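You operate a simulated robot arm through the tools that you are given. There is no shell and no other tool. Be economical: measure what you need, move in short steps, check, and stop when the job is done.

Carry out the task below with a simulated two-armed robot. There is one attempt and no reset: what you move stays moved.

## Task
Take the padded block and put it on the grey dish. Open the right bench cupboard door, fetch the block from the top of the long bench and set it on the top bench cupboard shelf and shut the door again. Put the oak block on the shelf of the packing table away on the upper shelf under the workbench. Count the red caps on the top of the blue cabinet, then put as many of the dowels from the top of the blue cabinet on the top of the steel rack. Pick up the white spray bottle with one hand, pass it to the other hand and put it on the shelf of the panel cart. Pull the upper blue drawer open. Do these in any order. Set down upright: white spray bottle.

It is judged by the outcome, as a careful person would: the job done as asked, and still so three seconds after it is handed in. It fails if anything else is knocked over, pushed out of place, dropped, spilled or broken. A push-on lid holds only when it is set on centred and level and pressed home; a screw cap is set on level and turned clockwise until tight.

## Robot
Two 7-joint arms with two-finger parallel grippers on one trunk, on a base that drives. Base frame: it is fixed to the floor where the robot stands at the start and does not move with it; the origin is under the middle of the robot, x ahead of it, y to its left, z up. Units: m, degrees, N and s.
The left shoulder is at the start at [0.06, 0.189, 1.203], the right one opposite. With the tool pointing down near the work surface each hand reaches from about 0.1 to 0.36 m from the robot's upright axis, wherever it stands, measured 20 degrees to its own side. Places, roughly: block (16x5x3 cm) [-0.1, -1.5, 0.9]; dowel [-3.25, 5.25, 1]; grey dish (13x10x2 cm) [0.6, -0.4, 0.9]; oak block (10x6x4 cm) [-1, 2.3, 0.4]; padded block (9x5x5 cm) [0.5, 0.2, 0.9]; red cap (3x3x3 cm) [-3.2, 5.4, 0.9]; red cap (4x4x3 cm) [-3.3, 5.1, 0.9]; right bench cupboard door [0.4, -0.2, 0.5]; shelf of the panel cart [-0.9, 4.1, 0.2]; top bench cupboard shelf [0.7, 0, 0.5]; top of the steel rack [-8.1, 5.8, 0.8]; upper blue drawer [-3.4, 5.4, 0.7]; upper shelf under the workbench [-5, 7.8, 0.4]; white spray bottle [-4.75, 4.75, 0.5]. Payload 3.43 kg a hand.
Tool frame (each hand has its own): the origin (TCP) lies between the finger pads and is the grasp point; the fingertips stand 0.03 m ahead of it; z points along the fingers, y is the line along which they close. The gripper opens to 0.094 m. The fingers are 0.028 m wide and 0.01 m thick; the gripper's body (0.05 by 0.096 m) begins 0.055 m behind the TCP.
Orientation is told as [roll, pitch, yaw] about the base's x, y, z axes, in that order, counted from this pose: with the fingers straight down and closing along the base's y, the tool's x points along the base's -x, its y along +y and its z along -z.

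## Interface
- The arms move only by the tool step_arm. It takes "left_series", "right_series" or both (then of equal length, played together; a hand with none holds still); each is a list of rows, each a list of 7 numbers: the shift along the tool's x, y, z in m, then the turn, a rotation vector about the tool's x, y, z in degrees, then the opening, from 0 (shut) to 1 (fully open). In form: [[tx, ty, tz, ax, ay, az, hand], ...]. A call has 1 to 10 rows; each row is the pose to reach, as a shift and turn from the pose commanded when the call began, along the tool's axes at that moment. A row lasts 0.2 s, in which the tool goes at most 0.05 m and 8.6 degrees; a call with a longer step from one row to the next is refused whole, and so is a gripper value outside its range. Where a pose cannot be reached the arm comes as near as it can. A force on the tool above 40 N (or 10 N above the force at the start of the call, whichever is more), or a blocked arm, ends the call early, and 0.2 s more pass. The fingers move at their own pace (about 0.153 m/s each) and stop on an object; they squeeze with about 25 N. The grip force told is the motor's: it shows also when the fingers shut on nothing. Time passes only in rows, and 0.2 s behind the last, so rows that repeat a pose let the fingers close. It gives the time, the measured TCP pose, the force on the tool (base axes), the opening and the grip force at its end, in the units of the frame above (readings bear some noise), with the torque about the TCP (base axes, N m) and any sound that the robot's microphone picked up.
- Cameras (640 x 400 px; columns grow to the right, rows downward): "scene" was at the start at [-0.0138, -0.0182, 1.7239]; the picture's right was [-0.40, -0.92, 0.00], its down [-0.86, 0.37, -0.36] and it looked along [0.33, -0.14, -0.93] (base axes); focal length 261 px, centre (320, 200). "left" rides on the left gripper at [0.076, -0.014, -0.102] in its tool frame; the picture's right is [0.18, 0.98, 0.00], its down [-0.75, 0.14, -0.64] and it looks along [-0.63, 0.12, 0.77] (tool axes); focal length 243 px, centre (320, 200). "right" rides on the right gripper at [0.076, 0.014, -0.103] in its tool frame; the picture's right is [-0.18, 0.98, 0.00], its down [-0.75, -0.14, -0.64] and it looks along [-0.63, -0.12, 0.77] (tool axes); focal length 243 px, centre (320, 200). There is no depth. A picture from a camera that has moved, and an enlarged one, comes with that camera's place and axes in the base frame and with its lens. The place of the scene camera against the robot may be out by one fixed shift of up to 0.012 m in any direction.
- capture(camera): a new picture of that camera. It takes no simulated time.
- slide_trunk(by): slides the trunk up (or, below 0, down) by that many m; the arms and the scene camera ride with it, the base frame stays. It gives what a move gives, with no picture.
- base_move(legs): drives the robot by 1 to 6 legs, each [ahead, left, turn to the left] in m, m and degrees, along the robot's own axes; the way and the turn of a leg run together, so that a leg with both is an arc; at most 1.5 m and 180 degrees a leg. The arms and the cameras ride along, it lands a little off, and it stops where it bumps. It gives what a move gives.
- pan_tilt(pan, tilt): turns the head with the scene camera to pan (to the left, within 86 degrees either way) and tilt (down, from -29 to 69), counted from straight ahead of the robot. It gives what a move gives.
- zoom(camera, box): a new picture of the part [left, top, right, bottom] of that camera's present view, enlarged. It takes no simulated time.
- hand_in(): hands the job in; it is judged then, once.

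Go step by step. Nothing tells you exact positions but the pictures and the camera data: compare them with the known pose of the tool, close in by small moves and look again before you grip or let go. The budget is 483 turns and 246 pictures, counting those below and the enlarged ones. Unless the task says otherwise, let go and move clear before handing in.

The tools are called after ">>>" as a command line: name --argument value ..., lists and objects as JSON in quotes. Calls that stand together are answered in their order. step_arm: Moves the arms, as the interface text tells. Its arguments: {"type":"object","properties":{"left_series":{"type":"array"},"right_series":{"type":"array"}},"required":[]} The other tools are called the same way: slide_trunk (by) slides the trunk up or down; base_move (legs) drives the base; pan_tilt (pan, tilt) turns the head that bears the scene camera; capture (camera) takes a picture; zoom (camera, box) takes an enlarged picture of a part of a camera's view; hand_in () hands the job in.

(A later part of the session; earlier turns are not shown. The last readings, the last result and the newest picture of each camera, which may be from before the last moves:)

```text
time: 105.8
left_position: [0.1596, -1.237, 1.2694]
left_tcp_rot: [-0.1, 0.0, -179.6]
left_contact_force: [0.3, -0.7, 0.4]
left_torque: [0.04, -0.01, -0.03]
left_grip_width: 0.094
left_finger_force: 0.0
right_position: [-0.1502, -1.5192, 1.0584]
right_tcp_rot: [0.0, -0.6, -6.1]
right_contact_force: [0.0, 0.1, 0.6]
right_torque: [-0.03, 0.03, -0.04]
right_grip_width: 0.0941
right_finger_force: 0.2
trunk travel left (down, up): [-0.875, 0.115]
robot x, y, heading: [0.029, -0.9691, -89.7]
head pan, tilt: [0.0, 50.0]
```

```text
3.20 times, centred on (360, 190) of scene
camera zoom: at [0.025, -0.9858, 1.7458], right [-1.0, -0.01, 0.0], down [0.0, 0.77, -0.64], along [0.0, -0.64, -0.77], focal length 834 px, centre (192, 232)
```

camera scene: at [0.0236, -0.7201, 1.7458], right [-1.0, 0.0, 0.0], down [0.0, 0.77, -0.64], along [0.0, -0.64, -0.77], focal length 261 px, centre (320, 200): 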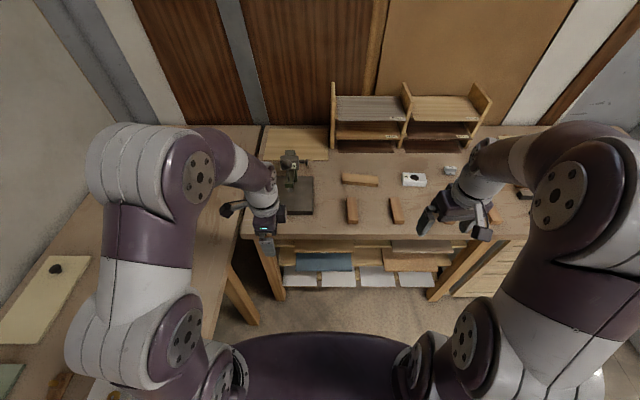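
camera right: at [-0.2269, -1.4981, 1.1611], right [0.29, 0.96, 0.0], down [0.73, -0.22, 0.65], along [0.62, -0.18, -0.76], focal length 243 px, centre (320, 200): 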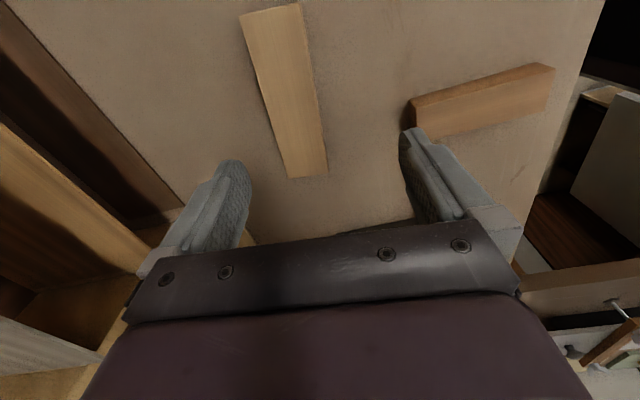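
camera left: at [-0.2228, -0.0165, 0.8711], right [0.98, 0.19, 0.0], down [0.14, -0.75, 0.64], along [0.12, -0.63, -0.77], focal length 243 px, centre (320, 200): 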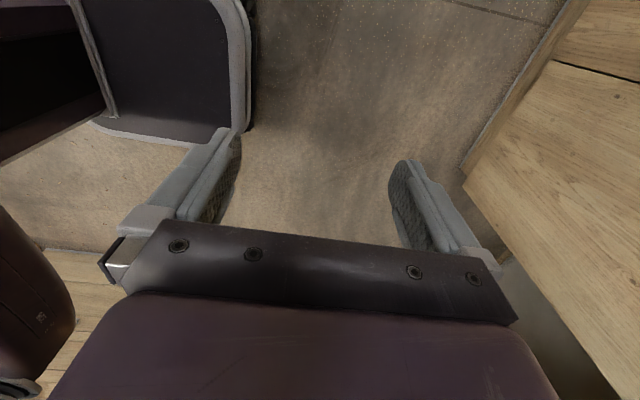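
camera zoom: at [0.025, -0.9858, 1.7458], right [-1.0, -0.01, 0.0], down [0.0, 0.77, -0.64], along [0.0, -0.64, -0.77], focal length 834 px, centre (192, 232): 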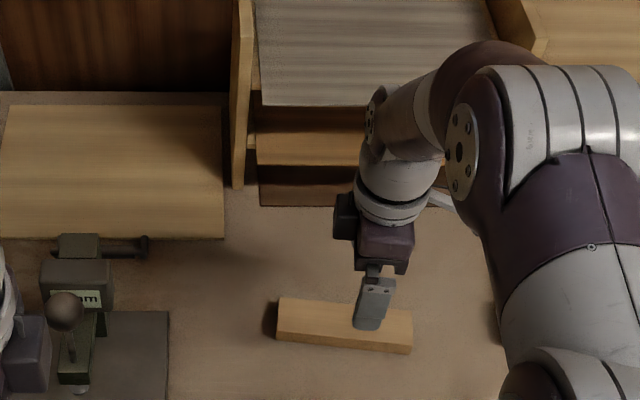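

Using the hand camera, the block centre is nearer y≈-1.544 and turned -7.9°. I'll correct and descend.

>>> step_arm --right_series '[[0.002, -0.025, 0.03, 0, 0, 1.8, 1], [0.002, -0.025, 0.06, 0, 0, 1.8, 1], [0.002, -0.025, 0.085, 0, 0, 1.8, 1], [0.002, -0.025, 0.1, 0, 0, 1.8, 1]]'

>>> capture --camera "right"

```text
time: 106.8
left_position: [0.1578, -1.2367, 1.2696]
left_tcp_rot: [0.1, -0.1, -179.6]
left_contact_force: [1.2, -0.4, -0.4]
left_torque: [0.03, 0.0, 0.01]
left_grip_width: 0.0941
left_finger_force: 0.0
right_position: [-0.1544, -1.5437, 0.9616]
right_tcp_rot: [0.0, -0.6, -7.9]
right_contact_force: [0.2, -0.5, -0.3]
right_torque: [0.0, -0.01, 0.0]
right_grip_width: 0.0941
right_finger_force: 0.0
trunk travel left (down, up): [-0.875, 0.115]
robot x, y, heading: [0.0279, -0.9694, -89.6]
head pan, tilt: [0.0, 50.0]
```

```text
187 pictures are left
camera right: at [-0.2301, -1.5194, 1.0627], right [0.32, 0.95, 0.0], down [0.72, -0.24, 0.65], along [0.62, -0.2, -0.76], focal length 243 px, centre (320, 200)
```

right: 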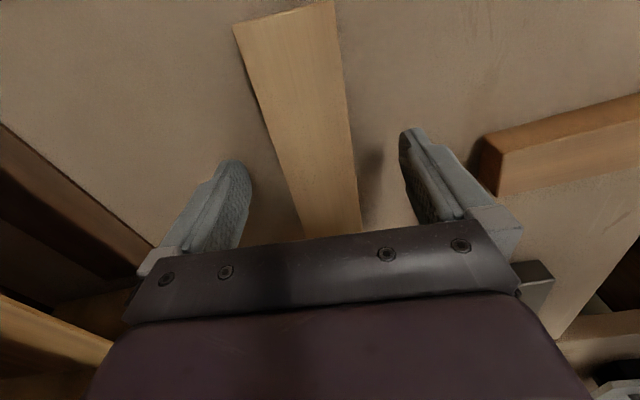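

>>> step_arm --right_series '[[0, 0, 0.012, 0, 0, 0, 1], [0, 0, 0.023, 0, 0, 0, 1], [0, 0, 0.023, 0, 0, 0, 0.5], [0, 0, 0.023, 0, 0, 0, 0], [0, 0, 0.023, 0, 0, 0, 0], [0, 0, 0.023, 0, 0, 0, 0], [0, 0, 0.018, 0, 0, 0, 0], [0, 0, 0.01, 0, 0, 0, 0]]'

>>> capture --camera "right"

```text
time: 108.6
left_position: [0.1588, -1.2363, 1.2692]
left_tcp_rot: [0.0, 0.0, -179.5]
left_contact_force: [-0.1, 0.4, -0.3]
left_torque: [-0.02, 0.02, -0.01]
left_grip_width: 0.0939
left_finger_force: 0.1
right_position: [-0.1539, -1.5422, 0.9508]
right_tcp_rot: [0.1, -0.5, -7.9]
right_contact_force: [0.3, 0.3, -1.5]
right_torque: [-0.01, 0.01, 0.02]
right_grip_width: 0.0491
right_finger_force: 25.3
trunk travel left (down, up): [-0.875, 0.115]
robot x, y, heading: [0.0302, -0.9702, -89.7]
head pan, tilt: [0.0, 50.0]
```

```text
186 pictures are left
camera right: at [-0.2298, -1.5186, 1.0531], right [0.32, 0.95, 0.0], down [0.72, -0.24, 0.65], along [0.62, -0.2, -0.76], focal length 243 px, centre (320, 200)
```

right: 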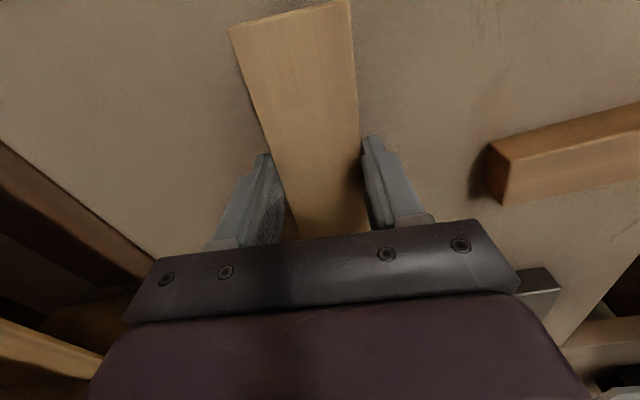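

Held. I want the block's length along my forward direction so I can enter the cupboard with a tilted hand: I'll lift, turn it 82°, and set it down again in the same spot to regrasp.

>>> step_arm --right_series '[[0, 0, -0.02, 0, 0, 0, 0], [0, 0, -0.05, 0, 0, 7, 0], [0, 0, -0.06, 0, 0, 15.5, 0], [0, 0, -0.06, 0, 0, 24, 0], [0, 0, -0.06, 0, 0, 32.5, 0], [0, 0, -0.06, 0, 0, 41, 0], [0, 0, -0.06, 0, 0, 49.5, 0], [0, 0, -0.06, 0, 0, 58, 0], [0, 0, -0.06, 0, 0, 66.5, 0], [0, 0, -0.06, 0, 0, 75, 0]]'

>>> capture --camera "scene"

>>> capture --camera "right"

```text
time: 110.8
left_position: [0.1588, -1.2355, 1.2695]
left_tcp_rot: [0.0, -0.1, -179.6]
left_contact_force: [-0.2, 0.4, 0.4]
left_torque: [0.01, -0.01, -0.02]
left_grip_width: 0.094
left_finger_force: 0.2
right_position: [-0.1544, -1.541, 1.0122]
right_tcp_rot: [0.7, -0.1, -83.0]
right_contact_force: [1.0, -1.1, -1.4]
right_torque: [0.01, 0.0, -0.04]
right_grip_width: 0.0492
right_finger_force: 24.9
trunk travel left (down, up): [-0.875, 0.115]
robot x, y, heading: [0.0303, -0.9712, -89.8]
head pan, tilt: [0.0, 50.0]
```

```text
185 pictures are left
camera scene: at [0.0249, -0.9835, 1.7458], right [-1.0, -0.01, 0.0], down [0.0, 0.77, -0.64], along [0.0, -0.64, -0.77], focal length 261 px, centre (320, 200)
```

scene: 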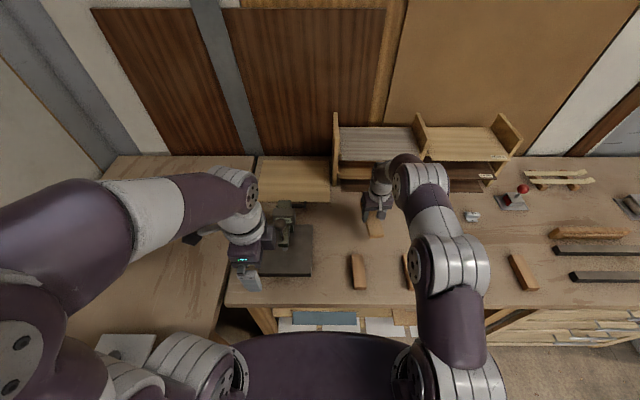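

```text
184 pictures are left
camera right: at [-0.1517, -1.4651, 1.1138], right [1.0, -0.06, 0.01], down [-0.06, -0.77, 0.64], along [-0.03, -0.64, -0.77], focal length 243 px, centre (320, 200)
```

right: 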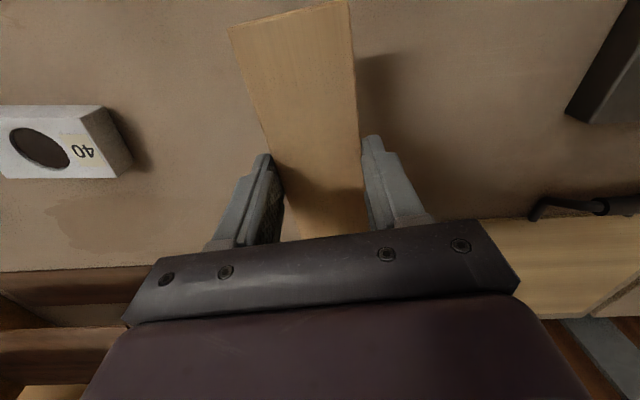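

>>> step_arm --right_series '[[0, 0, 0.02, 0, 0, 7, 0], [0, 0, 0.04, 0, 0, 7, 0], [0, 0, 0.055, 0, 0, 7, 0], [0, 0, 0.066, 0, 0, 7, 0], [0, 0, 0.072, 0, 0, 7, 0], [0, 0, 0.073, 0, 0, 7, 0.75], [0, 0, 0.073, 0, 0, 7, 0.75], [0, 0, 0.05, 0, 0, 7, 0.75], [0, 0, 0.02, 0, 0, 7, 0.75], [0, 0, -0.02, 0, 0, 7, 1]]'

>>> capture --camera "right"

```text
time: 113.0
left_position: [0.1605, -1.2348, 1.2697]
left_tcp_rot: [0.1, 0.0, -179.6]
left_contact_force: [0.4, 0.4, 0.1]
left_torque: [-0.03, 0.03, 0.02]
left_grip_width: 0.0942
left_finger_force: 0.1
right_position: [-0.1559, -1.5409, 1.0337]
right_tcp_rot: [0.6, 0.1, -89.9]
right_contact_force: [0.7, -0.3, 0.1]
right_torque: [-0.04, -0.01, -0.01]
right_grip_width: 0.0938
right_finger_force: 0.0
trunk travel left (down, up): [-0.875, 0.115]
robot x, y, heading: [0.028, -0.9702, -89.6]
head pan, tilt: [0.0, 50.0]
```

```text
183 pictures are left
camera right: at [-0.1434, -1.4655, 1.1351], right [0.98, -0.18, 0.01], down [-0.15, -0.75, 0.64], along [-0.11, -0.63, -0.77], focal length 243 px, centre (320, 200)
```

right: 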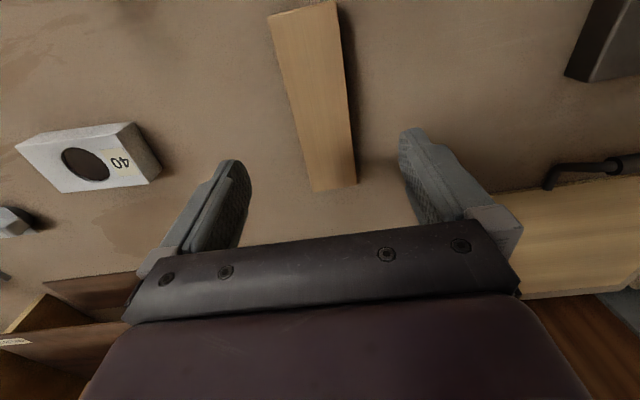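

The block now lies along y, centred at (-0.154, -1.545). I'll tilt the hand 35° forward and come down near its front end.

>>> step_arm --right_series '[[0.005, 0.002, 0, 0, -7, 0, 1], [0.01, 0.002, 0, 0, -14, 0, 1], [0.015, 0.002, 0, 0, -21, 0, 1], [0.02, 0.002, 0.01, 0, -28, 0, 1], [0.026, 0.002, 0.02, 0, -35, 0, 1], [0.026, 0.002, 0.05, 0, -35, 0, 1]]'

>>> capture --camera "right"

>>> capture --camera "scene"

```text
time: 114.4
left_position: [0.1589, -1.2386, 1.2691]
left_tcp_rot: [-0.1, 0.1, -179.7]
left_contact_force: [-0.8, 0.3, 0.1]
left_torque: [0.05, 0.03, 0.0]
left_grip_width: 0.0941
left_finger_force: 0.1
right_position: [-0.1541, -1.5179, 0.9816]
right_tcp_rot: [0.6, -35.0, -90.3]
right_contact_force: [-0.2, 0.4, -0.2]
right_torque: [-0.01, 0.0, 0.01]
right_grip_width: 0.0939
right_finger_force: 0.0
trunk travel left (down, up): [-0.875, 0.115]
robot x, y, heading: [0.0324, -0.969, -89.7]
head pan, tilt: [0.0, 50.0]
```

```text
182 pictures are left
camera right: at [-0.1396, -1.3976, 1.0216], right [0.98, -0.15, 0.11], down [-0.15, -0.25, 0.96], along [-0.12, -0.96, -0.27], focal length 243 px, centre (320, 200)
```

right: 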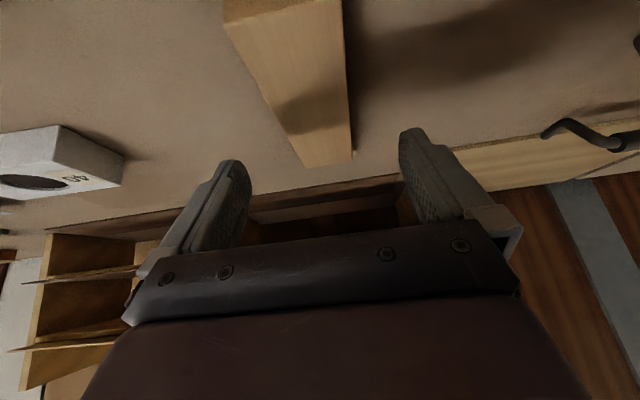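

```text
181 pictures are left
camera scene: at [0.0247, -0.9863, 1.7458], right [-1.0, -0.01, 0.0], down [0.0, 0.77, -0.64], along [0.0, -0.64, -0.77], focal length 261 px, centre (320, 200)
```

scene: 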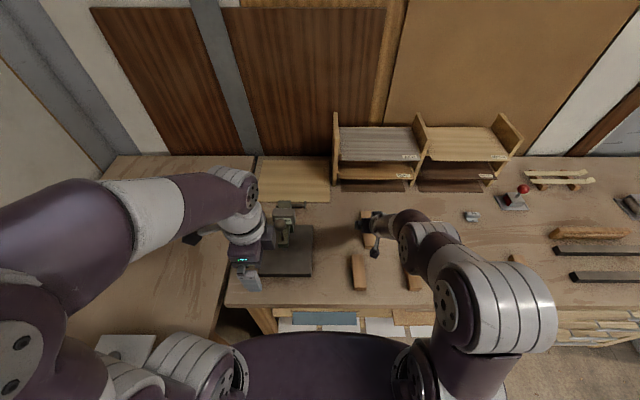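

>>> step_arm --right_series '[[0.0143, 0, 0.0205, 0, 0, 0, 1], [0.0247, 0, 0.0352, 0, 0, 0, 1], [0.0247, 0, 0.0352, 0, 0, 0, 0.5], [0.0247, 0, 0.0352, 0, 0, 0, 0], [0.0247, 0, 0.0352, 0, 0, 0, 0], [0.0247, 0, 0.0352, 0, 0, 0, 0]]'

>>> capture --camera "right"

```text
time: 115.8
left_position: [0.1579, -1.2347, 1.27]
left_tcp_rot: [0.1, 0.0, -179.6]
left_contact_force: [-0.3, 0.4, 0.2]
left_torque: [-0.03, -0.01, 0.01]
left_grip_width: 0.094
left_finger_force: 0.0
right_position: [-0.1519, -1.5153, 0.9393]
right_tcp_rot: [0.7, -34.9, -90.2]
right_contact_force: [0.9, 0.0, 0.9]
right_torque: [0.04, 0.0, -0.01]
right_grip_width: 0.0492
right_finger_force: 25.4
trunk travel left (down, up): [-0.875, 0.115]
robot x, y, heading: [0.0326, -0.972, -89.7]
head pan, tilt: [0.0, 50.0]
```

```text
180 pictures are left
camera right: at [-0.1395, -1.3949, 0.9791], right [0.98, -0.15, 0.12], down [-0.15, -0.25, 0.96], along [-0.11, -0.96, -0.27], focal length 243 px, centre (320, 200)
```

right: 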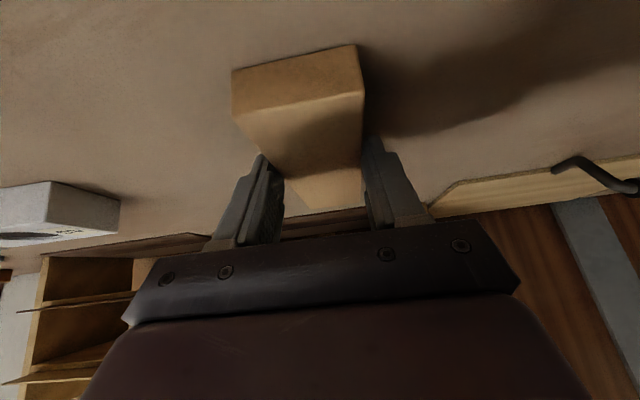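

>>> step_arm --right_series '[[-0.003, 0, -0.004, 0, 0, 0, 0], [-0.0115, 0, -0.0164, 0, 0, 0, 0], [-0.023, 0, -0.033, 0, 0, 0, 0], [-0.04, 0, -0.057, 0, 0, 0, 0], [-0.0574, 0, -0.082, 0, 0, 0, 0], [-0.075, 0, -0.107, 0, 0, 0, 0]]'

>>> capture --camera "right"

```text
time: 117.2
left_position: [0.1589, -1.2351, 1.2685]
left_tcp_rot: [0.1, 0.0, -179.6]
left_contact_force: [-0.3, 0.6, 0.1]
left_torque: [0.0, -0.02, -0.02]
left_grip_width: 0.0939
left_finger_force: 0.0
right_position: [-0.1543, -1.5155, 1.0692]
right_tcp_rot: [0.7, -35.0, -90.3]
right_contact_force: [0.3, 0.6, -1.4]
right_torque: [0.01, 0.0, -0.01]
right_grip_width: 0.0494
right_finger_force: 24.9
trunk travel left (down, up): [-0.875, 0.115]
robot x, y, heading: [0.026, -0.9691, -89.7]
head pan, tilt: [0.0, 50.0]
```

```text
179 pictures are left
camera right: at [-0.1406, -1.3948, 1.11], right [0.98, -0.15, 0.12], down [-0.15, -0.25, 0.96], along [-0.11, -0.96, -0.27], focal length 243 px, centre (320, 200)
```

right: 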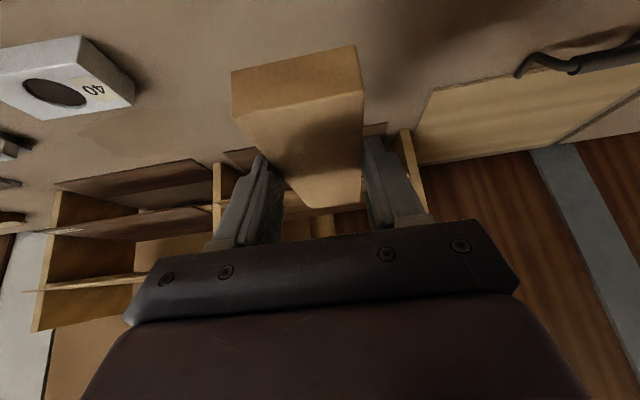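

Lifted well. I'll back off, strafe past the open door's area, back up more, and turn to face the cupboard.

>>> base_move --legs '[[-0.2, 0, 0], [0, -0.75, 0], [-0.35, 0, 0], [0, 0, 89.7]]'

>>> pan_tilt --pan 0 --tilt 35

>>> capture --camera "scene"

```text
time: 128.1
left_position: [-0.4529, -0.3022, 1.2695]
left_tcp_rot: [0.1, 0.0, -90.2]
left_contact_force: [0.5, -0.2, 0.4]
left_torque: [0.01, 0.0, -0.02]
left_grip_width: 0.0941
left_finger_force: 0.0
right_position: [-0.1776, -0.6174, 1.0695]
right_tcp_rot: [0.7, -35.0, -0.9]
right_contact_force: [0.2, 0.5, -0.9]
right_torque: [0.02, 0.02, 0.02]
right_grip_width: 0.0491
right_finger_force: 24.8
trunk travel left (down, up): [-0.875, 0.115]
robot x, y, heading: [-0.7216, -0.4244, 0.1]
head pan, tilt: [0.0, 50.0]
```

```text
time: 128.9
left_position: [-0.4545, -0.2996, 1.2702]
left_tcp_rot: [0.0, 0.0, -90.2]
left_contact_force: [0.3, -0.3, 1.2]
left_torque: [-0.03, -0.01, -0.02]
left_grip_width: 0.0942
left_finger_force: 0.0
right_position: [-0.1777, -0.6157, 1.0689]
right_tcp_rot: [0.6, -34.9, -1.0]
right_contact_force: [-0.2, -0.5, -0.1]
right_torque: [0.0, 0.02, -0.03]
right_grip_width: 0.0494
right_finger_force: 25.1
trunk travel left (down, up): [-0.875, 0.115]
robot x, y, heading: [-0.7189, -0.4252, -0.2]
head pan, tilt: [0.0, 35.0]
```

```text
178 pictures are left
camera scene: at [-0.698, -0.4233, 1.7675], right [0.0, -1.0, 0.0], down [-0.57, 0.0, -0.82], along [0.82, 0.0, -0.57], focal length 261 px, centre (320, 200)
```

scene: 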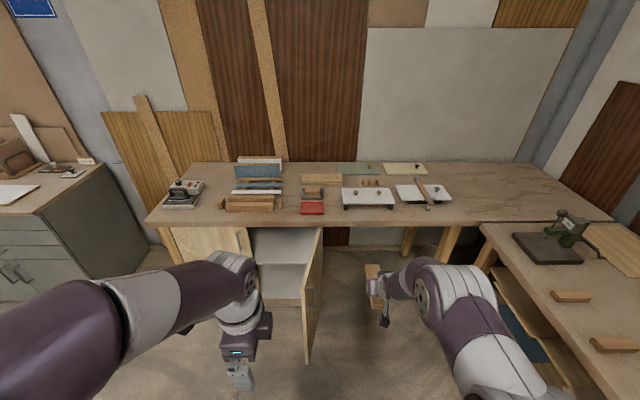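

The cupboard interior and its shelf are visible. Before driving in I'll move the right hand outboard (to keep the elbow clear of the door) and retract the left hand.

>>> step_arm --right_series '[[0.005, -0.025, -0.003, 0, 0, 0, 0], [0.01, -0.055, -0.006, 0, 0, 0, 0], [0.017, -0.09, -0.012, 0, 0, 0, 0], [0.025, -0.125, -0.018, 0, 0, 0, 0], [0.033, -0.16, -0.023, 0, 0, 0, 0]]' --left_series '[[0.02, -0.01, 0, 0, 0, 0, 1], [0.05, -0.02, 0, 0, 0, 0, 1], [0.08, -0.04, 0, 0, 0, 0, 1], [0.11, -0.06, 0, 0, 0, 0, 1], [0.13, -0.07, 0, 0, 0, 0, 1]]'

>>> slide_trunk --by -0.4

>>> slide_trunk --by -0.1

>>> base_move --legs '[[0, 0.6, 0]]'

>>> pan_tilt --pan -15 --tilt 30

>>> capture --camera "scene"

>>> capture --camera "right"

```text
time: 130.1
left_position: [-0.5109, -0.1638, 1.2726]
left_tcp_rot: [-0.1, 0.0, -90.2]
left_contact_force: [0.1, -0.6, 0.6]
left_torque: [0.0, -0.03, 0.01]
left_grip_width: 0.0937
left_finger_force: 0.1
left hand out of reach, approached as far as the arm can: row 4, 5
right_position: [-0.2194, -0.7766, 1.0671]
right_tcp_rot: [0.8, -35.0, -0.9]
right_contact_force: [-0.5, -0.6, -1.3]
right_torque: [0.02, 0.0, 0.02]
right_grip_width: 0.0493
right_finger_force: 24.1
trunk travel left (down, up): [-0.875, 0.115]
robot x, y, heading: [-0.7242, -0.4249, 0.0]
head pan, tilt: [0.0, 35.0]
```

```text
time: 133.9
left_position: [-0.5104, -0.1641, 0.8712]
left_tcp_rot: [-0.1, 0.0, -90.2]
left_contact_force: [0.0, 0.4, -0.2]
left_torque: [0.02, 0.0, -0.01]
left_grip_width: 0.0941
left_finger_force: 0.1
right_position: [-0.2188, -0.7748, 0.667]
right_tcp_rot: [0.8, -35.0, -1.0]
right_contact_force: [0.0, -0.1, -1.0]
right_torque: [0.0, 0.02, 0.01]
right_grip_width: 0.0496
right_finger_force: 25.2
trunk travel left (down, up): [-0.475, 0.515]
robot x, y, heading: [-0.7217, -0.4281, -0.2]
head pan, tilt: [0.0, 35.0]
```

```text
time: 135.2
left_position: [-0.511, -0.1637, 0.7718]
left_tcp_rot: [-0.2, 0.1, -90.1]
left_contact_force: [-0.4, -0.9, 0.1]
left_torque: [0.0, 0.0, -0.01]
left_grip_width: 0.094
left_finger_force: 0.1
right_position: [-0.2186, -0.7746, 0.5674]
right_tcp_rot: [0.8, -34.9, -0.9]
right_contact_force: [-0.4, 0.7, -1.5]
right_torque: [-0.01, 0.04, 0.02]
right_grip_width: 0.0492
right_finger_force: 24.8
trunk travel left (down, up): [-0.375, 0.615]
robot x, y, heading: [-0.7244, -0.4252, -0.0]
head pan, tilt: [0.0, 35.0]
```

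```text
time: 138.6
left_position: [-0.5047, 0.4366, 0.7719]
left_tcp_rot: [-0.1, -0.1, -90.5]
left_contact_force: [0.8, 0.0, -0.2]
left_torque: [0.03, 0.02, 0.02]
left_grip_width: 0.0942
left_finger_force: 0.2
right_position: [-0.218, -0.1785, 0.5681]
right_tcp_rot: [0.6, -35.1, -1.2]
right_contact_force: [-0.6, 0.4, -1.2]
right_torque: [0.02, 0.04, 0.01]
right_grip_width: 0.0494
right_finger_force: 25.4
trunk travel left (down, up): [-0.375, 0.615]
robot x, y, heading: [-0.7136, 0.1746, -0.7]
head pan, tilt: [0.0, 35.0]
```

```text
time: 139.4
left_position: [-0.5039, 0.4353, 0.7727]
left_tcp_rot: [-0.2, 0.0, -90.6]
left_contact_force: [-0.1, 0.1, 0.1]
left_torque: [0.0, 0.02, 0.0]
left_grip_width: 0.094
left_finger_force: 0.0
right_position: [-0.2171, -0.1774, 0.5679]
right_tcp_rot: [0.6, -35.0, -1.3]
right_contact_force: [0.8, 0.7, -0.9]
right_torque: [-0.03, 0.02, -0.03]
right_grip_width: 0.0494
right_finger_force: 25.3
trunk travel left (down, up): [-0.375, 0.615]
robot x, y, heading: [-0.7186, 0.1717, -0.5]
head pan, tilt: [-15.0, 30.0]
```

```text
177 pictures are left
camera scene: at [-0.6949, 0.1536, 1.2753], right [-0.27, -0.96, 0.0], down [-0.48, 0.13, -0.87], along [0.83, -0.23, -0.5], focal length 261 px, centre (320, 200)
```

scene: 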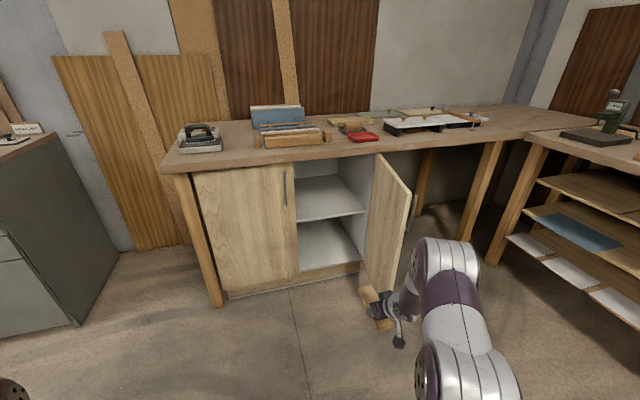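

```text
176 pictures are left
camera right: at [-0.3399, -0.1631, 0.6074], right [0.16, 0.98, 0.12], down [0.25, -0.15, 0.96], along [0.95, -0.13, -0.27], focal length 243 px, centre (320, 200)
```

right: 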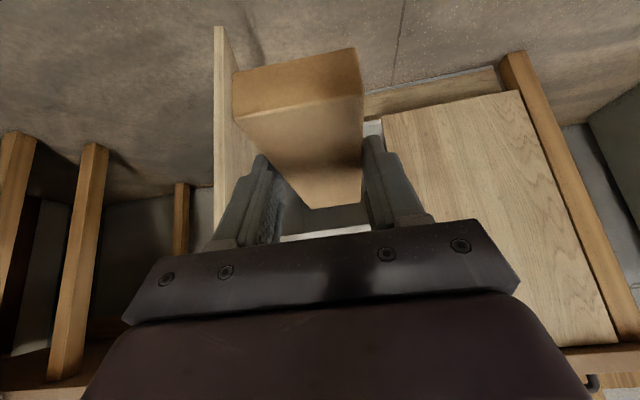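

The top shelf is at about z 0.49 with its front near x 0.40, the opening spanning y -0.03 to -0.41. My elbow rides high, so I'll extend the arm a bit to flatten it before driving in.

>>> step_arm --right_series '[[-0.015, 0, 0.01, 0, 0, 0, 0], [-0.035, 0, 0.024, 0, 0, 0, 0], [-0.053, 0, 0.037, 0, 0, 0, 0]]'

>>> base_move --legs '[[0.3, 0, 0.5]]'

>>> capture --camera "scene"

>>> capture --camera "right"

```text
time: 140.2
left_position: [-0.5047, 0.4364, 0.771]
left_tcp_rot: [-0.1, 0.0, -90.5]
left_contact_force: [-0.1, -1.3, -0.1]
left_torque: [0.01, 0.02, 0.0]
left_grip_width: 0.0939
left_finger_force: 0.0
right_position: [-0.1521, -0.1798, 0.5677]
right_tcp_rot: [0.7, -35.0, -1.2]
right_contact_force: [-0.2, 0.5, -0.4]
right_torque: [-0.01, 0.01, 0.01]
right_grip_width: 0.0493
right_finger_force: 25.0
trunk travel left (down, up): [-0.375, 0.615]
robot x, y, heading: [-0.7162, 0.1738, -0.6]
head pan, tilt: [-15.0, 30.0]
```

```text
time: 142.2
left_position: [-0.2083, 0.4375, 0.7708]
left_tcp_rot: [-0.1, 0.0, -89.8]
left_contact_force: [0.9, 0.6, -0.3]
left_torque: [0.0, 0.0, -0.02]
left_grip_width: 0.0942
left_finger_force: 0.1
right_position: [0.1502, -0.1732, 0.566]
right_tcp_rot: [0.7, -34.9, -0.6]
right_contact_force: [0.3, -0.3, -1.7]
right_torque: [-0.01, 0.05, -0.02]
right_grip_width: 0.0493
right_finger_force: 24.7
trunk travel left (down, up): [-0.375, 0.615]
robot x, y, heading: [-0.4178, 0.1702, 0.2]
head pan, tilt: [-15.0, 30.0]
```

```text
175 pictures are left
camera scene: at [-0.3946, 0.1527, 1.2753], right [-0.26, -0.97, 0.0], down [-0.48, 0.13, -0.87], along [0.84, -0.22, -0.5], focal length 261 px, centre (320, 200)
```

scene: 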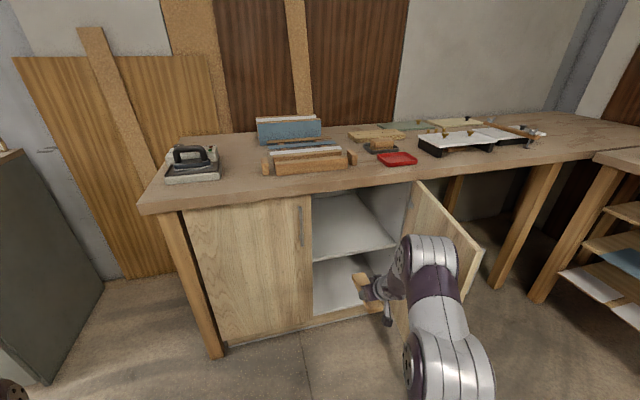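

```text
174 pictures are left
camera right: at [0.0284, -0.1601, 0.6069], right [0.15, 0.98, 0.12], down [0.25, -0.15, 0.96], along [0.96, -0.12, -0.27], focal length 243 px, centre (320, 200)
```

right: 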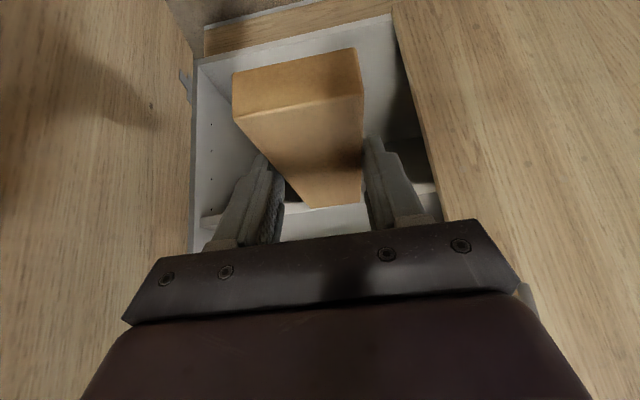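

The block is lined up with the upper compartment, its bottom about 3 cm above the shelf. I'll drive in 0.2 m and check.

>>> base_move --legs '[[0.2, 0, 0]]'

>>> capture --camera "scene"

>>> capture --camera "right"

```text
time: 143.8
left_position: [-0.0089, 0.4375, 0.7707]
left_tcp_rot: [-0.1, 0.1, -90.0]
left_contact_force: [0.7, 0.0, -0.3]
left_torque: [0.03, -0.02, 0.02]
left_grip_width: 0.0937
left_finger_force: 0.0
right_position: [0.3491, -0.1735, 0.5672]
right_tcp_rot: [0.7, -34.9, -0.5]
right_contact_force: [0.8, 0.1, -0.9]
right_torque: [0.02, 0.04, 0.01]
right_grip_width: 0.0493
right_finger_force: 25.2
trunk travel left (down, up): [-0.375, 0.615]
robot x, y, heading: [-0.2191, 0.176, 0.2]
head pan, tilt: [-15.0, 30.0]
```

```text
173 pictures are left
camera scene: at [-0.1951, 0.1531, 1.2753], right [-0.26, -0.97, 0.0], down [-0.48, 0.13, -0.87], along [0.84, -0.22, -0.5], focal length 261 px, centre (320, 200)
```

scene: 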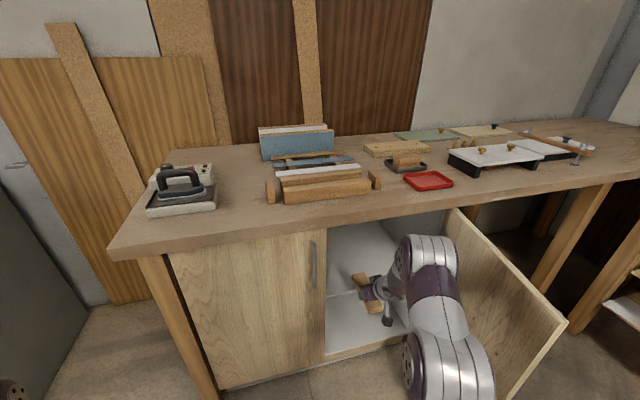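

```text
172 pictures are left
camera right: at [0.2276, -0.1599, 0.6068], right [0.15, 0.98, 0.12], down [0.25, -0.15, 0.96], along [0.96, -0.12, -0.27], focal length 243 px, centre (320, 200)
```

right: 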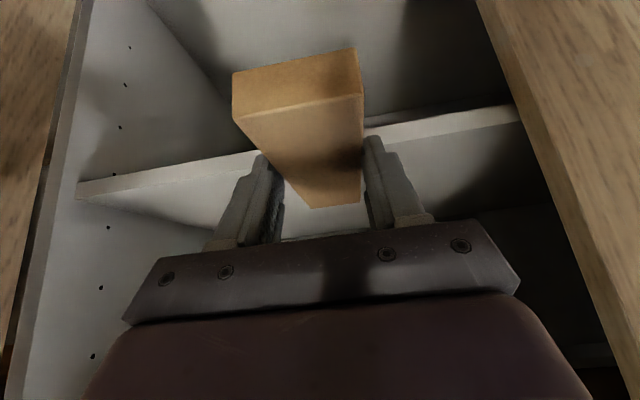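

Comparing the two hand views, the shelf front is recessed to about x≈0.53 at z≈0.46–0.49. To go that deep under the bench edge, I'll lower the trunk and raise the hand relative to it so the elbow drops.

>>> base_move --legs '[[-0.1, 0, 0]]'

>>> slide_trunk --by -0.09

>>> step_arm --right_series '[[-0.012, 0, -0.016, 0, 0, 0, 0], [-0.03, 0, -0.042, 0, 0, 0, 0], [-0.0517, 0, -0.0737, 0, 0, 0, 0]]'

>>> slide_trunk --by -0.09

>>> step_arm --right_series '[[-0.012, 0, -0.016, 0, 0, 0, 0], [-0.03, 0, -0.042, 0, 0, 0, 0], [-0.0517, 0, -0.0737, 0, 0, 0, 0]]'

>>> capture --camera "scene"

>>> capture --camera "right"

```text
time: 145.0
left_position: [-0.11, 0.4378, 0.7726]
left_tcp_rot: [0.0, 0.0, -89.8]
left_contact_force: [0.5, -0.3, 0.1]
left_torque: [0.0, 0.0, 0.0]
left_grip_width: 0.0943
left_finger_force: 0.0
right_position: [0.2495, -0.1734, 0.5665]
right_tcp_rot: [0.8, -35.0, -0.5]
right_contact_force: [-0.3, -0.1, -1.2]
right_torque: [-0.03, 0.04, 0.01]
right_grip_width: 0.0494
right_finger_force: 25.1
trunk travel left (down, up): [-0.375, 0.615]
robot x, y, heading: [-0.3193, 0.1729, 0.1]
head pan, tilt: [-15.0, 30.0]
```

```text
time: 146.2
left_position: [-0.1096, 0.4376, 0.6829]
left_tcp_rot: [-0.1, 0.0, -89.7]
left_contact_force: [-0.1, 0.5, 1.0]
left_torque: [0.0, -0.01, 0.02]
left_grip_width: 0.0939
left_finger_force: 0.1
right_position: [0.2508, -0.1733, 0.4757]
right_tcp_rot: [0.7, -35.0, -0.5]
right_contact_force: [0.2, 0.3, -1.2]
right_torque: [0.0, 0.02, 0.03]
right_grip_width: 0.0495
right_finger_force: 25.1
trunk travel left (down, up): [-0.285, 0.705]
robot x, y, heading: [-0.3222, 0.1724, 0.2]
head pan, tilt: [-15.0, 30.0]
```

```text
time: 147.0
left_position: [-0.1096, 0.4374, 0.6813]
left_tcp_rot: [-0.2, 0.0, -89.8]
left_contact_force: [-0.1, -0.6, -0.3]
left_torque: [-0.01, 0.0, -0.01]
left_grip_width: 0.0938
left_finger_force: 0.1
right_position: [0.2502, -0.1735, 0.5668]
right_tcp_rot: [0.6, -35.0, -0.6]
right_contact_force: [-0.8, 0.2, -1.6]
right_torque: [0.01, 0.04, -0.03]
right_grip_width: 0.0492
right_finger_force: 25.2
trunk travel left (down, up): [-0.285, 0.705]
robot x, y, heading: [-0.3181, 0.1703, 0.1]
head pan, tilt: [-15.0, 30.0]
```

```text
time: 148.3
left_position: [-0.1081, 0.437, 0.5913]
left_tcp_rot: [-0.1, 0.0, -89.7]
left_contact_force: [0.0, 0.3, -0.3]
left_torque: [0.03, -0.01, 0.01]
left_grip_width: 0.0938
left_finger_force: 0.0
right_position: [0.2504, -0.1734, 0.4756]
right_tcp_rot: [0.7, -35.0, -0.6]
right_contact_force: [0.4, -0.7, -1.1]
right_torque: [-0.04, 0.07, 0.0]
right_grip_width: 0.0493
right_finger_force: 24.7
trunk travel left (down, up): [-0.195, 0.795]
robot x, y, heading: [-0.3162, 0.1712, -0.0]
head pan, tilt: [-15.0, 30.0]
```

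```text
time: 149.1
left_position: [-0.1098, 0.4361, 0.5919]
left_tcp_rot: [0.0, 0.0, -89.7]
left_contact_force: [0.8, 0.6, -0.4]
left_torque: [0.03, -0.02, 0.02]
left_grip_width: 0.0937
left_finger_force: 0.1
right_position: [0.2501, -0.1733, 0.5665]
right_tcp_rot: [0.8, -35.1, -0.5]
right_contact_force: [0.2, -0.5, -2.0]
right_torque: [0.03, 0.05, -0.02]
right_grip_width: 0.0493
right_finger_force: 24.8
trunk travel left (down, up): [-0.195, 0.795]
robot x, y, heading: [-0.3176, 0.173, 0.1]
head pan, tilt: [-15.0, 30.0]
```

```text
171 pictures are left
camera scene: at [-0.296, 0.153, 1.0953], right [-0.26, -0.97, 0.0], down [-0.48, 0.13, -0.87], along [0.84, -0.22, -0.5], focal length 261 px, centre (320, 200)
```

scene: 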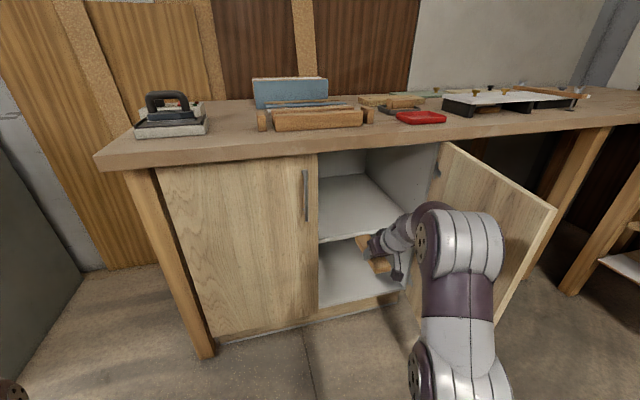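

```text
170 pictures are left
camera right: at [0.1275, -0.1611, 0.6075], right [0.15, 0.98, 0.12], down [0.25, -0.15, 0.96], along [0.96, -0.12, -0.27], focal length 243 px, centre (320, 200)
```

right: 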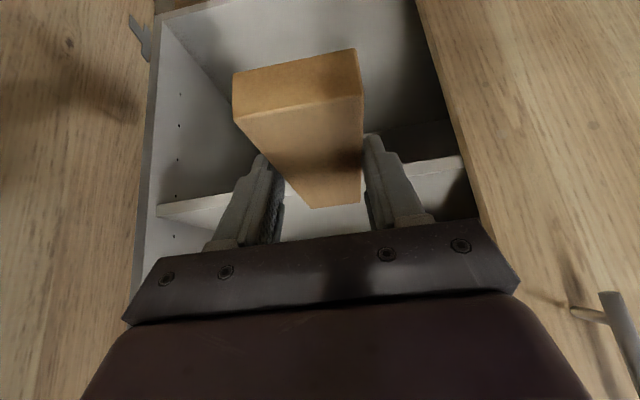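

>>> zoom --camera "right" --box '[140, 120, 500, 260]'

>>> zoom --camera "scene" --box '[300, 140, 460, 310]'

```text
1.78 times, centred on (320, 190) of right
camera zoom: at [0.1275, -0.1611, 0.6075], right [0.15, 0.98, 0.12], down [0.25, -0.15, 0.96], along [0.96, -0.12, -0.27], focal length 431 px, centre (320, 218)
```

zoom: 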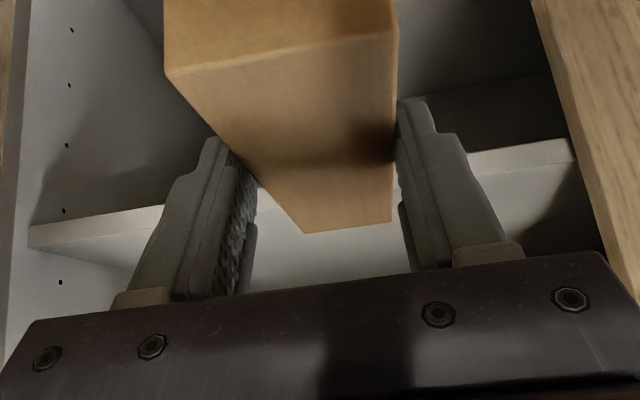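

```text
2.35 times, centred on (380, 225) of scene
camera zoom: at [-0.296, 0.153, 1.0953], right [-0.26, -0.97, 0.0], down [-0.48, 0.13, -0.87], along [0.84, -0.22, -0.5], focal length 613 px, centre (179, 141)
```

zoom: 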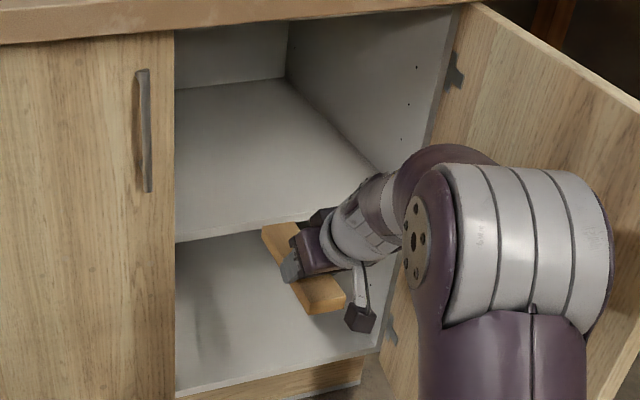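

Clearer now: the shelf front is only slightly recessed (x≈0.41) and its top is near z≈0.51. I'll raise the hand 3 cm for clearance and drive in.

>>> step_arm --right_series '[[-0.008, 0, -0.012, 0, 0, 0, 0], [-0.0172, 0, -0.0246, 0, 0, 0, 0]]'

>>> base_move --legs '[[0.15, 0, 0]]'

>>> capture --camera "right"

>>> capture --camera "scene"

```text
time: 149.7
left_position: [-0.1094, 0.4375, 0.5915]
left_tcp_rot: [0.0, 0.1, -89.7]
left_contact_force: [-0.3, -0.2, -0.2]
left_torque: [0.02, 0.02, 0.0]
left_grip_width: 0.0939
left_finger_force: 0.1
right_position: [0.2496, -0.1758, 0.5977]
right_tcp_rot: [0.7, -35.0, -0.6]
right_contact_force: [-0.1, -0.3, -1.7]
right_torque: [-0.01, 0.03, 0.01]
right_grip_width: 0.0493
right_finger_force: 24.6
trunk travel left (down, up): [-0.195, 0.795]
robot x, y, heading: [-0.3168, 0.1751, 0.0]
head pan, tilt: [-15.0, 30.0]
```

```text
time: 151.0
left_position: [0.0405, 0.4383, 0.5914]
left_tcp_rot: [-0.1, 0.0, -89.8]
left_contact_force: [-0.4, -0.4, -0.4]
left_torque: [-0.02, -0.06, -0.02]
left_grip_width: 0.0941
left_finger_force: 0.1
right_position: [0.4, -0.1739, 0.5967]
right_tcp_rot: [0.8, -35.0, -0.5]
right_contact_force: [-0.6, -0.1, -1.5]
right_torque: [0.03, 0.0, -0.03]
right_grip_width: 0.0493
right_finger_force: 24.6
trunk travel left (down, up): [-0.195, 0.795]
robot x, y, heading: [-0.1654, 0.1752, 0.0]
head pan, tilt: [-15.0, 30.0]
```

```text
167 pictures are left
camera right: at [0.2777, -0.1607, 0.637], right [0.15, 0.98, 0.12], down [0.25, -0.15, 0.96], along [0.96, -0.12, -0.27], focal length 243 px, centre (320, 200)
```

right: 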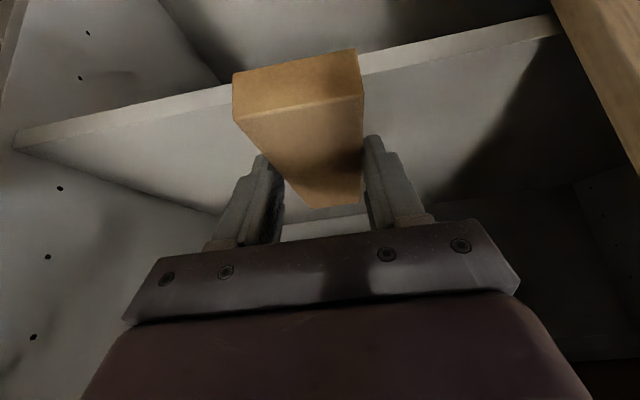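

```text
166 pictures are left
camera scene: at [-0.1459, 0.1534, 1.0953], right [-0.26, -0.97, 0.0], down [-0.48, 0.13, -0.87], along [0.84, -0.22, -0.5], focal length 261 px, centre (320, 200)
```

scene: 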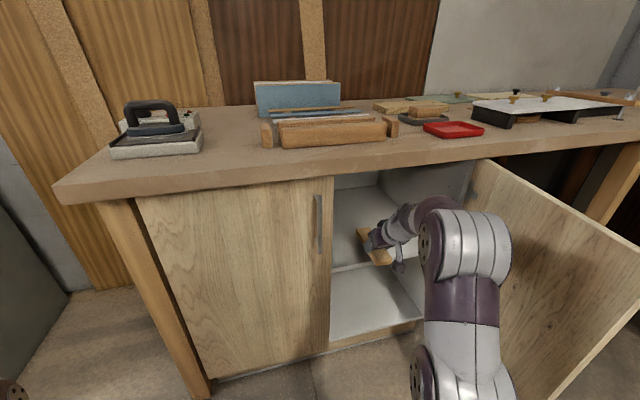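

>>> base_move --legs '[[0.1, 0, 0]]'

>>> capture --camera "scene"

```text
time: 152.2
left_position: [0.1406, 0.4382, 0.5904]
left_tcp_rot: [-0.1, 0.0, -89.8]
left_contact_force: [0.3, -0.2, 0.7]
left_torque: [0.01, 0.02, 0.0]
left_grip_width: 0.0939
left_finger_force: 0.1
right_position: [0.4997, -0.1726, 0.5961]
right_tcp_rot: [0.7, -35.1, -0.6]
right_contact_force: [0.0, -0.7, -1.1]
right_torque: [-0.01, 0.04, -0.03]
right_grip_width: 0.0496
right_finger_force: 25.1
trunk travel left (down, up): [-0.195, 0.795]
robot x, y, heading: [-0.0682, 0.172, 0.0]
head pan, tilt: [-15.0, 30.0]
```

```text
165 pictures are left
camera scene: at [-0.0461, 0.1536, 1.0953], right [-0.26, -0.97, 0.0], down [-0.48, 0.13, -0.87], along [0.84, -0.22, -0.5], focal length 261 px, centre (320, 200)
```

scene: 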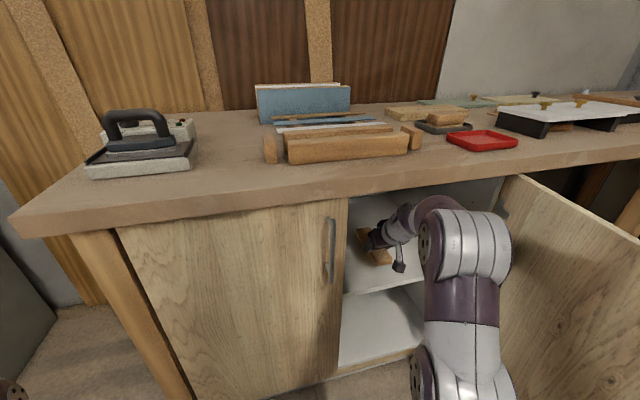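

The block is over the shelf. I'll lower it gently.

>>> step_arm --right_series '[[0.0086, 0, 0.0123, 0, 0, 0, 0], [0.0161, 0, 0.0229, 0, 0, 0, 0], [0.02, 0, 0.0287, 0, 0, 0, 0], [0.0224, 0, 0.032, 0, 0, 0, 0]]'

>>> zoom --camera "scene" --box '[330, 180, 450, 310]'

>>> capture --camera "right"

```text
time: 153.2
left_position: [0.1409, 0.4379, 0.5909]
left_tcp_rot: [-0.1, 0.0, -89.8]
left_contact_force: [0.2, 0.7, 0.7]
left_torque: [0.04, -0.03, -0.01]
left_grip_width: 0.094
left_finger_force: 0.0
right_position: [0.4993, -0.1725, 0.5576]
right_tcp_rot: [0.6, -35.0, -0.5]
right_contact_force: [-0.4, -0.3, -1.2]
right_torque: [-0.04, 0.02, 0.01]
right_grip_width: 0.049
right_finger_force: 24.9
trunk travel left (down, up): [-0.195, 0.795]
robot x, y, heading: [-0.0687, 0.1699, 0.3]
head pan, tilt: [-15.0, 30.0]
```

```text
3.08 times, centred on (390, 245) of scene
camera zoom: at [-0.0462, 0.1536, 1.0954], right [-0.26, -0.97, 0.0], down [-0.48, 0.13, -0.87], along [0.84, -0.22, -0.5], focal length 802 px, centre (105, 62)
```

zoom: 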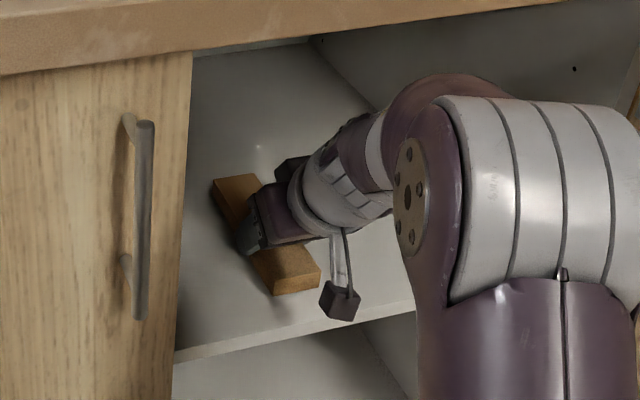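

```text
163 pictures are left
camera right: at [0.3773, -0.1602, 0.5979], right [0.15, 0.98, 0.12], down [0.25, -0.15, 0.96], along [0.96, -0.12, -0.27], focal length 243 px, centre (320, 200)
```

right: 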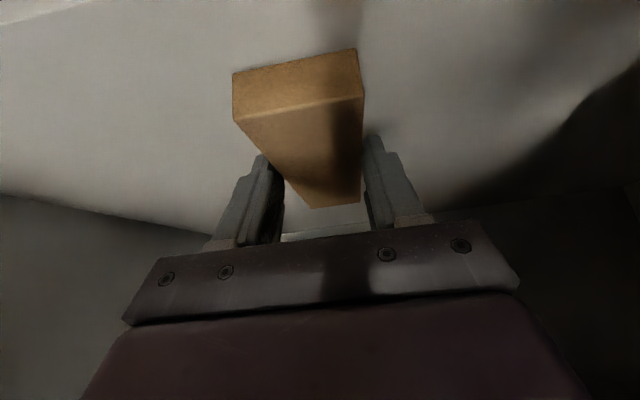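

>>> step_arm --right_series '[[0.0029, 0, 0.0041, 0, 0, 0, 0], [0.0046, 0, 0.0066, 0, 0, 0, 0], [0.0063, 0, 0.009, 0, 0, 0, 0]]'

>>> capture --camera "right"

```text
time: 154.0
left_position: [0.1408, 0.4394, 0.5925]
left_tcp_rot: [0.1, -0.1, -89.8]
left_contact_force: [-0.4, -0.3, 0.3]
left_torque: [0.0, 0.04, 0.03]
left_grip_width: 0.0942
left_finger_force: 0.0
right_position: [0.5001, -0.1729, 0.5506]
right_tcp_rot: [0.5, -35.4, -0.4]
right_contact_force: [-1.3, 0.5, 20.0]
right_torque: [0.02, 0.01, 0.17]
right_grip_width: 0.0493
right_finger_force: 25.2
trunk travel left (down, up): [-0.195, 0.795]
robot x, y, heading: [-0.0656, 0.1751, 0.1]
head pan, tilt: [-15.0, 30.0]
```

```text
162 pictures are left
camera right: at [0.3774, -0.1597, 0.5905], right [0.15, 0.98, 0.11], down [0.24, -0.15, 0.96], along [0.96, -0.12, -0.26], focal length 243 px, centre (320, 200)
```

right: 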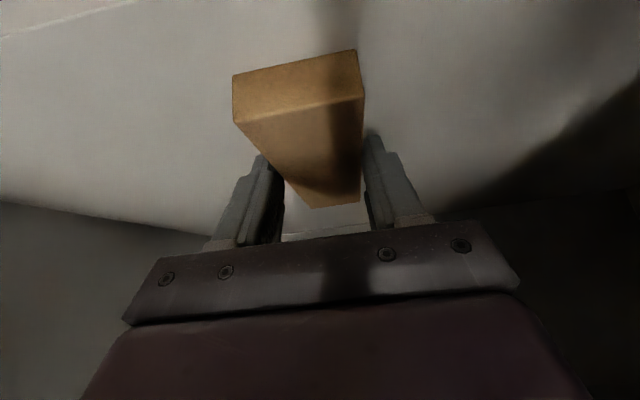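

Contact with the shelf. I'll ease up slightly, open, and rise.

>>> step_arm --right_series '[[-0.0016, 0, -0.0023, 0, 0, 0, 0], [-0.0016, 0, -0.0023, 0, 0, 0, 0.7], [-0.0016, 0, -0.0023, 0, 0, 0, 0.8], [-0.012, 0, -0.016, 0, 0, 0, 0.8], [-0.026, 0, -0.037, 0, 0, 0, 0.8], [-0.04, 0, -0.057, 0, 0, 0, 0.8]]'

>>> capture --camera "right"

>>> base_move --legs '[[-0.25, 0, 0]]'

>>> capture --camera "scene"

```text
time: 155.4
left_position: [0.1401, 0.4384, 0.5907]
left_tcp_rot: [-0.1, 0.0, -89.8]
left_contact_force: [-0.1, 0.5, 0.1]
left_torque: [0.01, -0.01, -0.05]
left_grip_width: 0.094
left_finger_force: 0.1
right_position: [0.4991, -0.1738, 0.6161]
right_tcp_rot: [0.7, -35.0, -0.5]
right_contact_force: [-0.7, -0.7, -0.7]
right_torque: [0.0, 0.03, 0.0]
right_grip_width: 0.0751
right_finger_force: 0.1
trunk travel left (down, up): [-0.195, 0.795]
robot x, y, heading: [-0.0674, 0.1733, 0.4]
head pan, tilt: [-15.0, 30.0]
```

```text
161 pictures are left
camera right: at [0.3769, -0.1609, 0.6569], right [0.15, 0.98, 0.12], down [0.25, -0.15, 0.96], along [0.96, -0.12, -0.27], focal length 243 px, centre (320, 200)
```

right: 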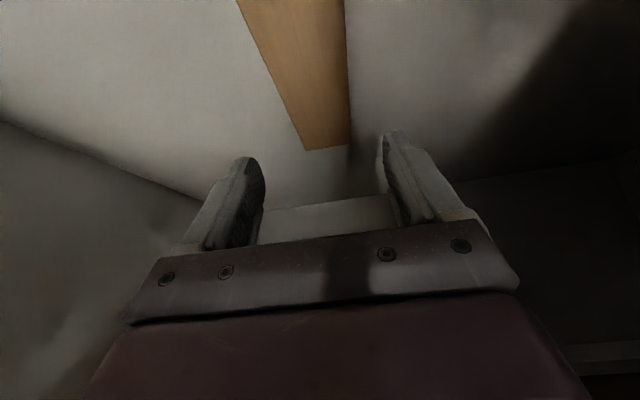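

```text
time: 157.2
left_position: [-0.109, 0.4372, 0.5916]
left_tcp_rot: [-0.1, 0.0, -89.8]
left_contact_force: [-0.7, -0.3, 0.6]
left_torque: [0.01, 0.0, -0.02]
left_grip_width: 0.0939
left_finger_force: 0.0
right_position: [0.2509, -0.1748, 0.6171]
right_tcp_rot: [0.7, -35.0, -0.5]
right_contact_force: [-0.3, 0.2, -0.4]
right_torque: [0.0, -0.04, -0.01]
right_grip_width: 0.0752
right_finger_force: 0.0
trunk travel left (down, up): [-0.195, 0.795]
robot x, y, heading: [-0.3163, 0.1717, 0.0]
head pan, tilt: [-15.0, 30.0]
```

```text
160 pictures are left
camera scene: at [-0.2955, 0.1531, 1.0954], right [-0.26, -0.97, 0.0], down [-0.48, 0.13, -0.87], along [0.84, -0.22, -0.5], focal length 261 px, centre (320, 200)
```

scene: 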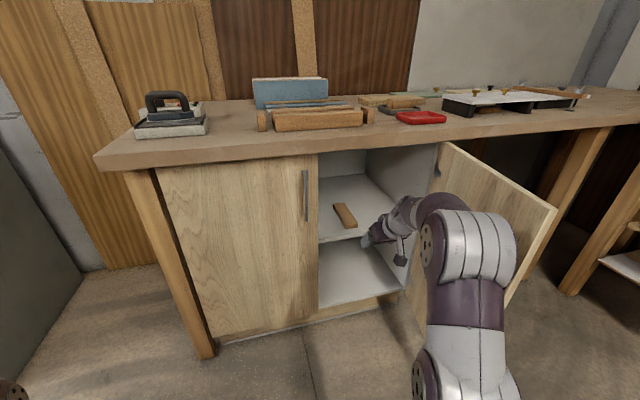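

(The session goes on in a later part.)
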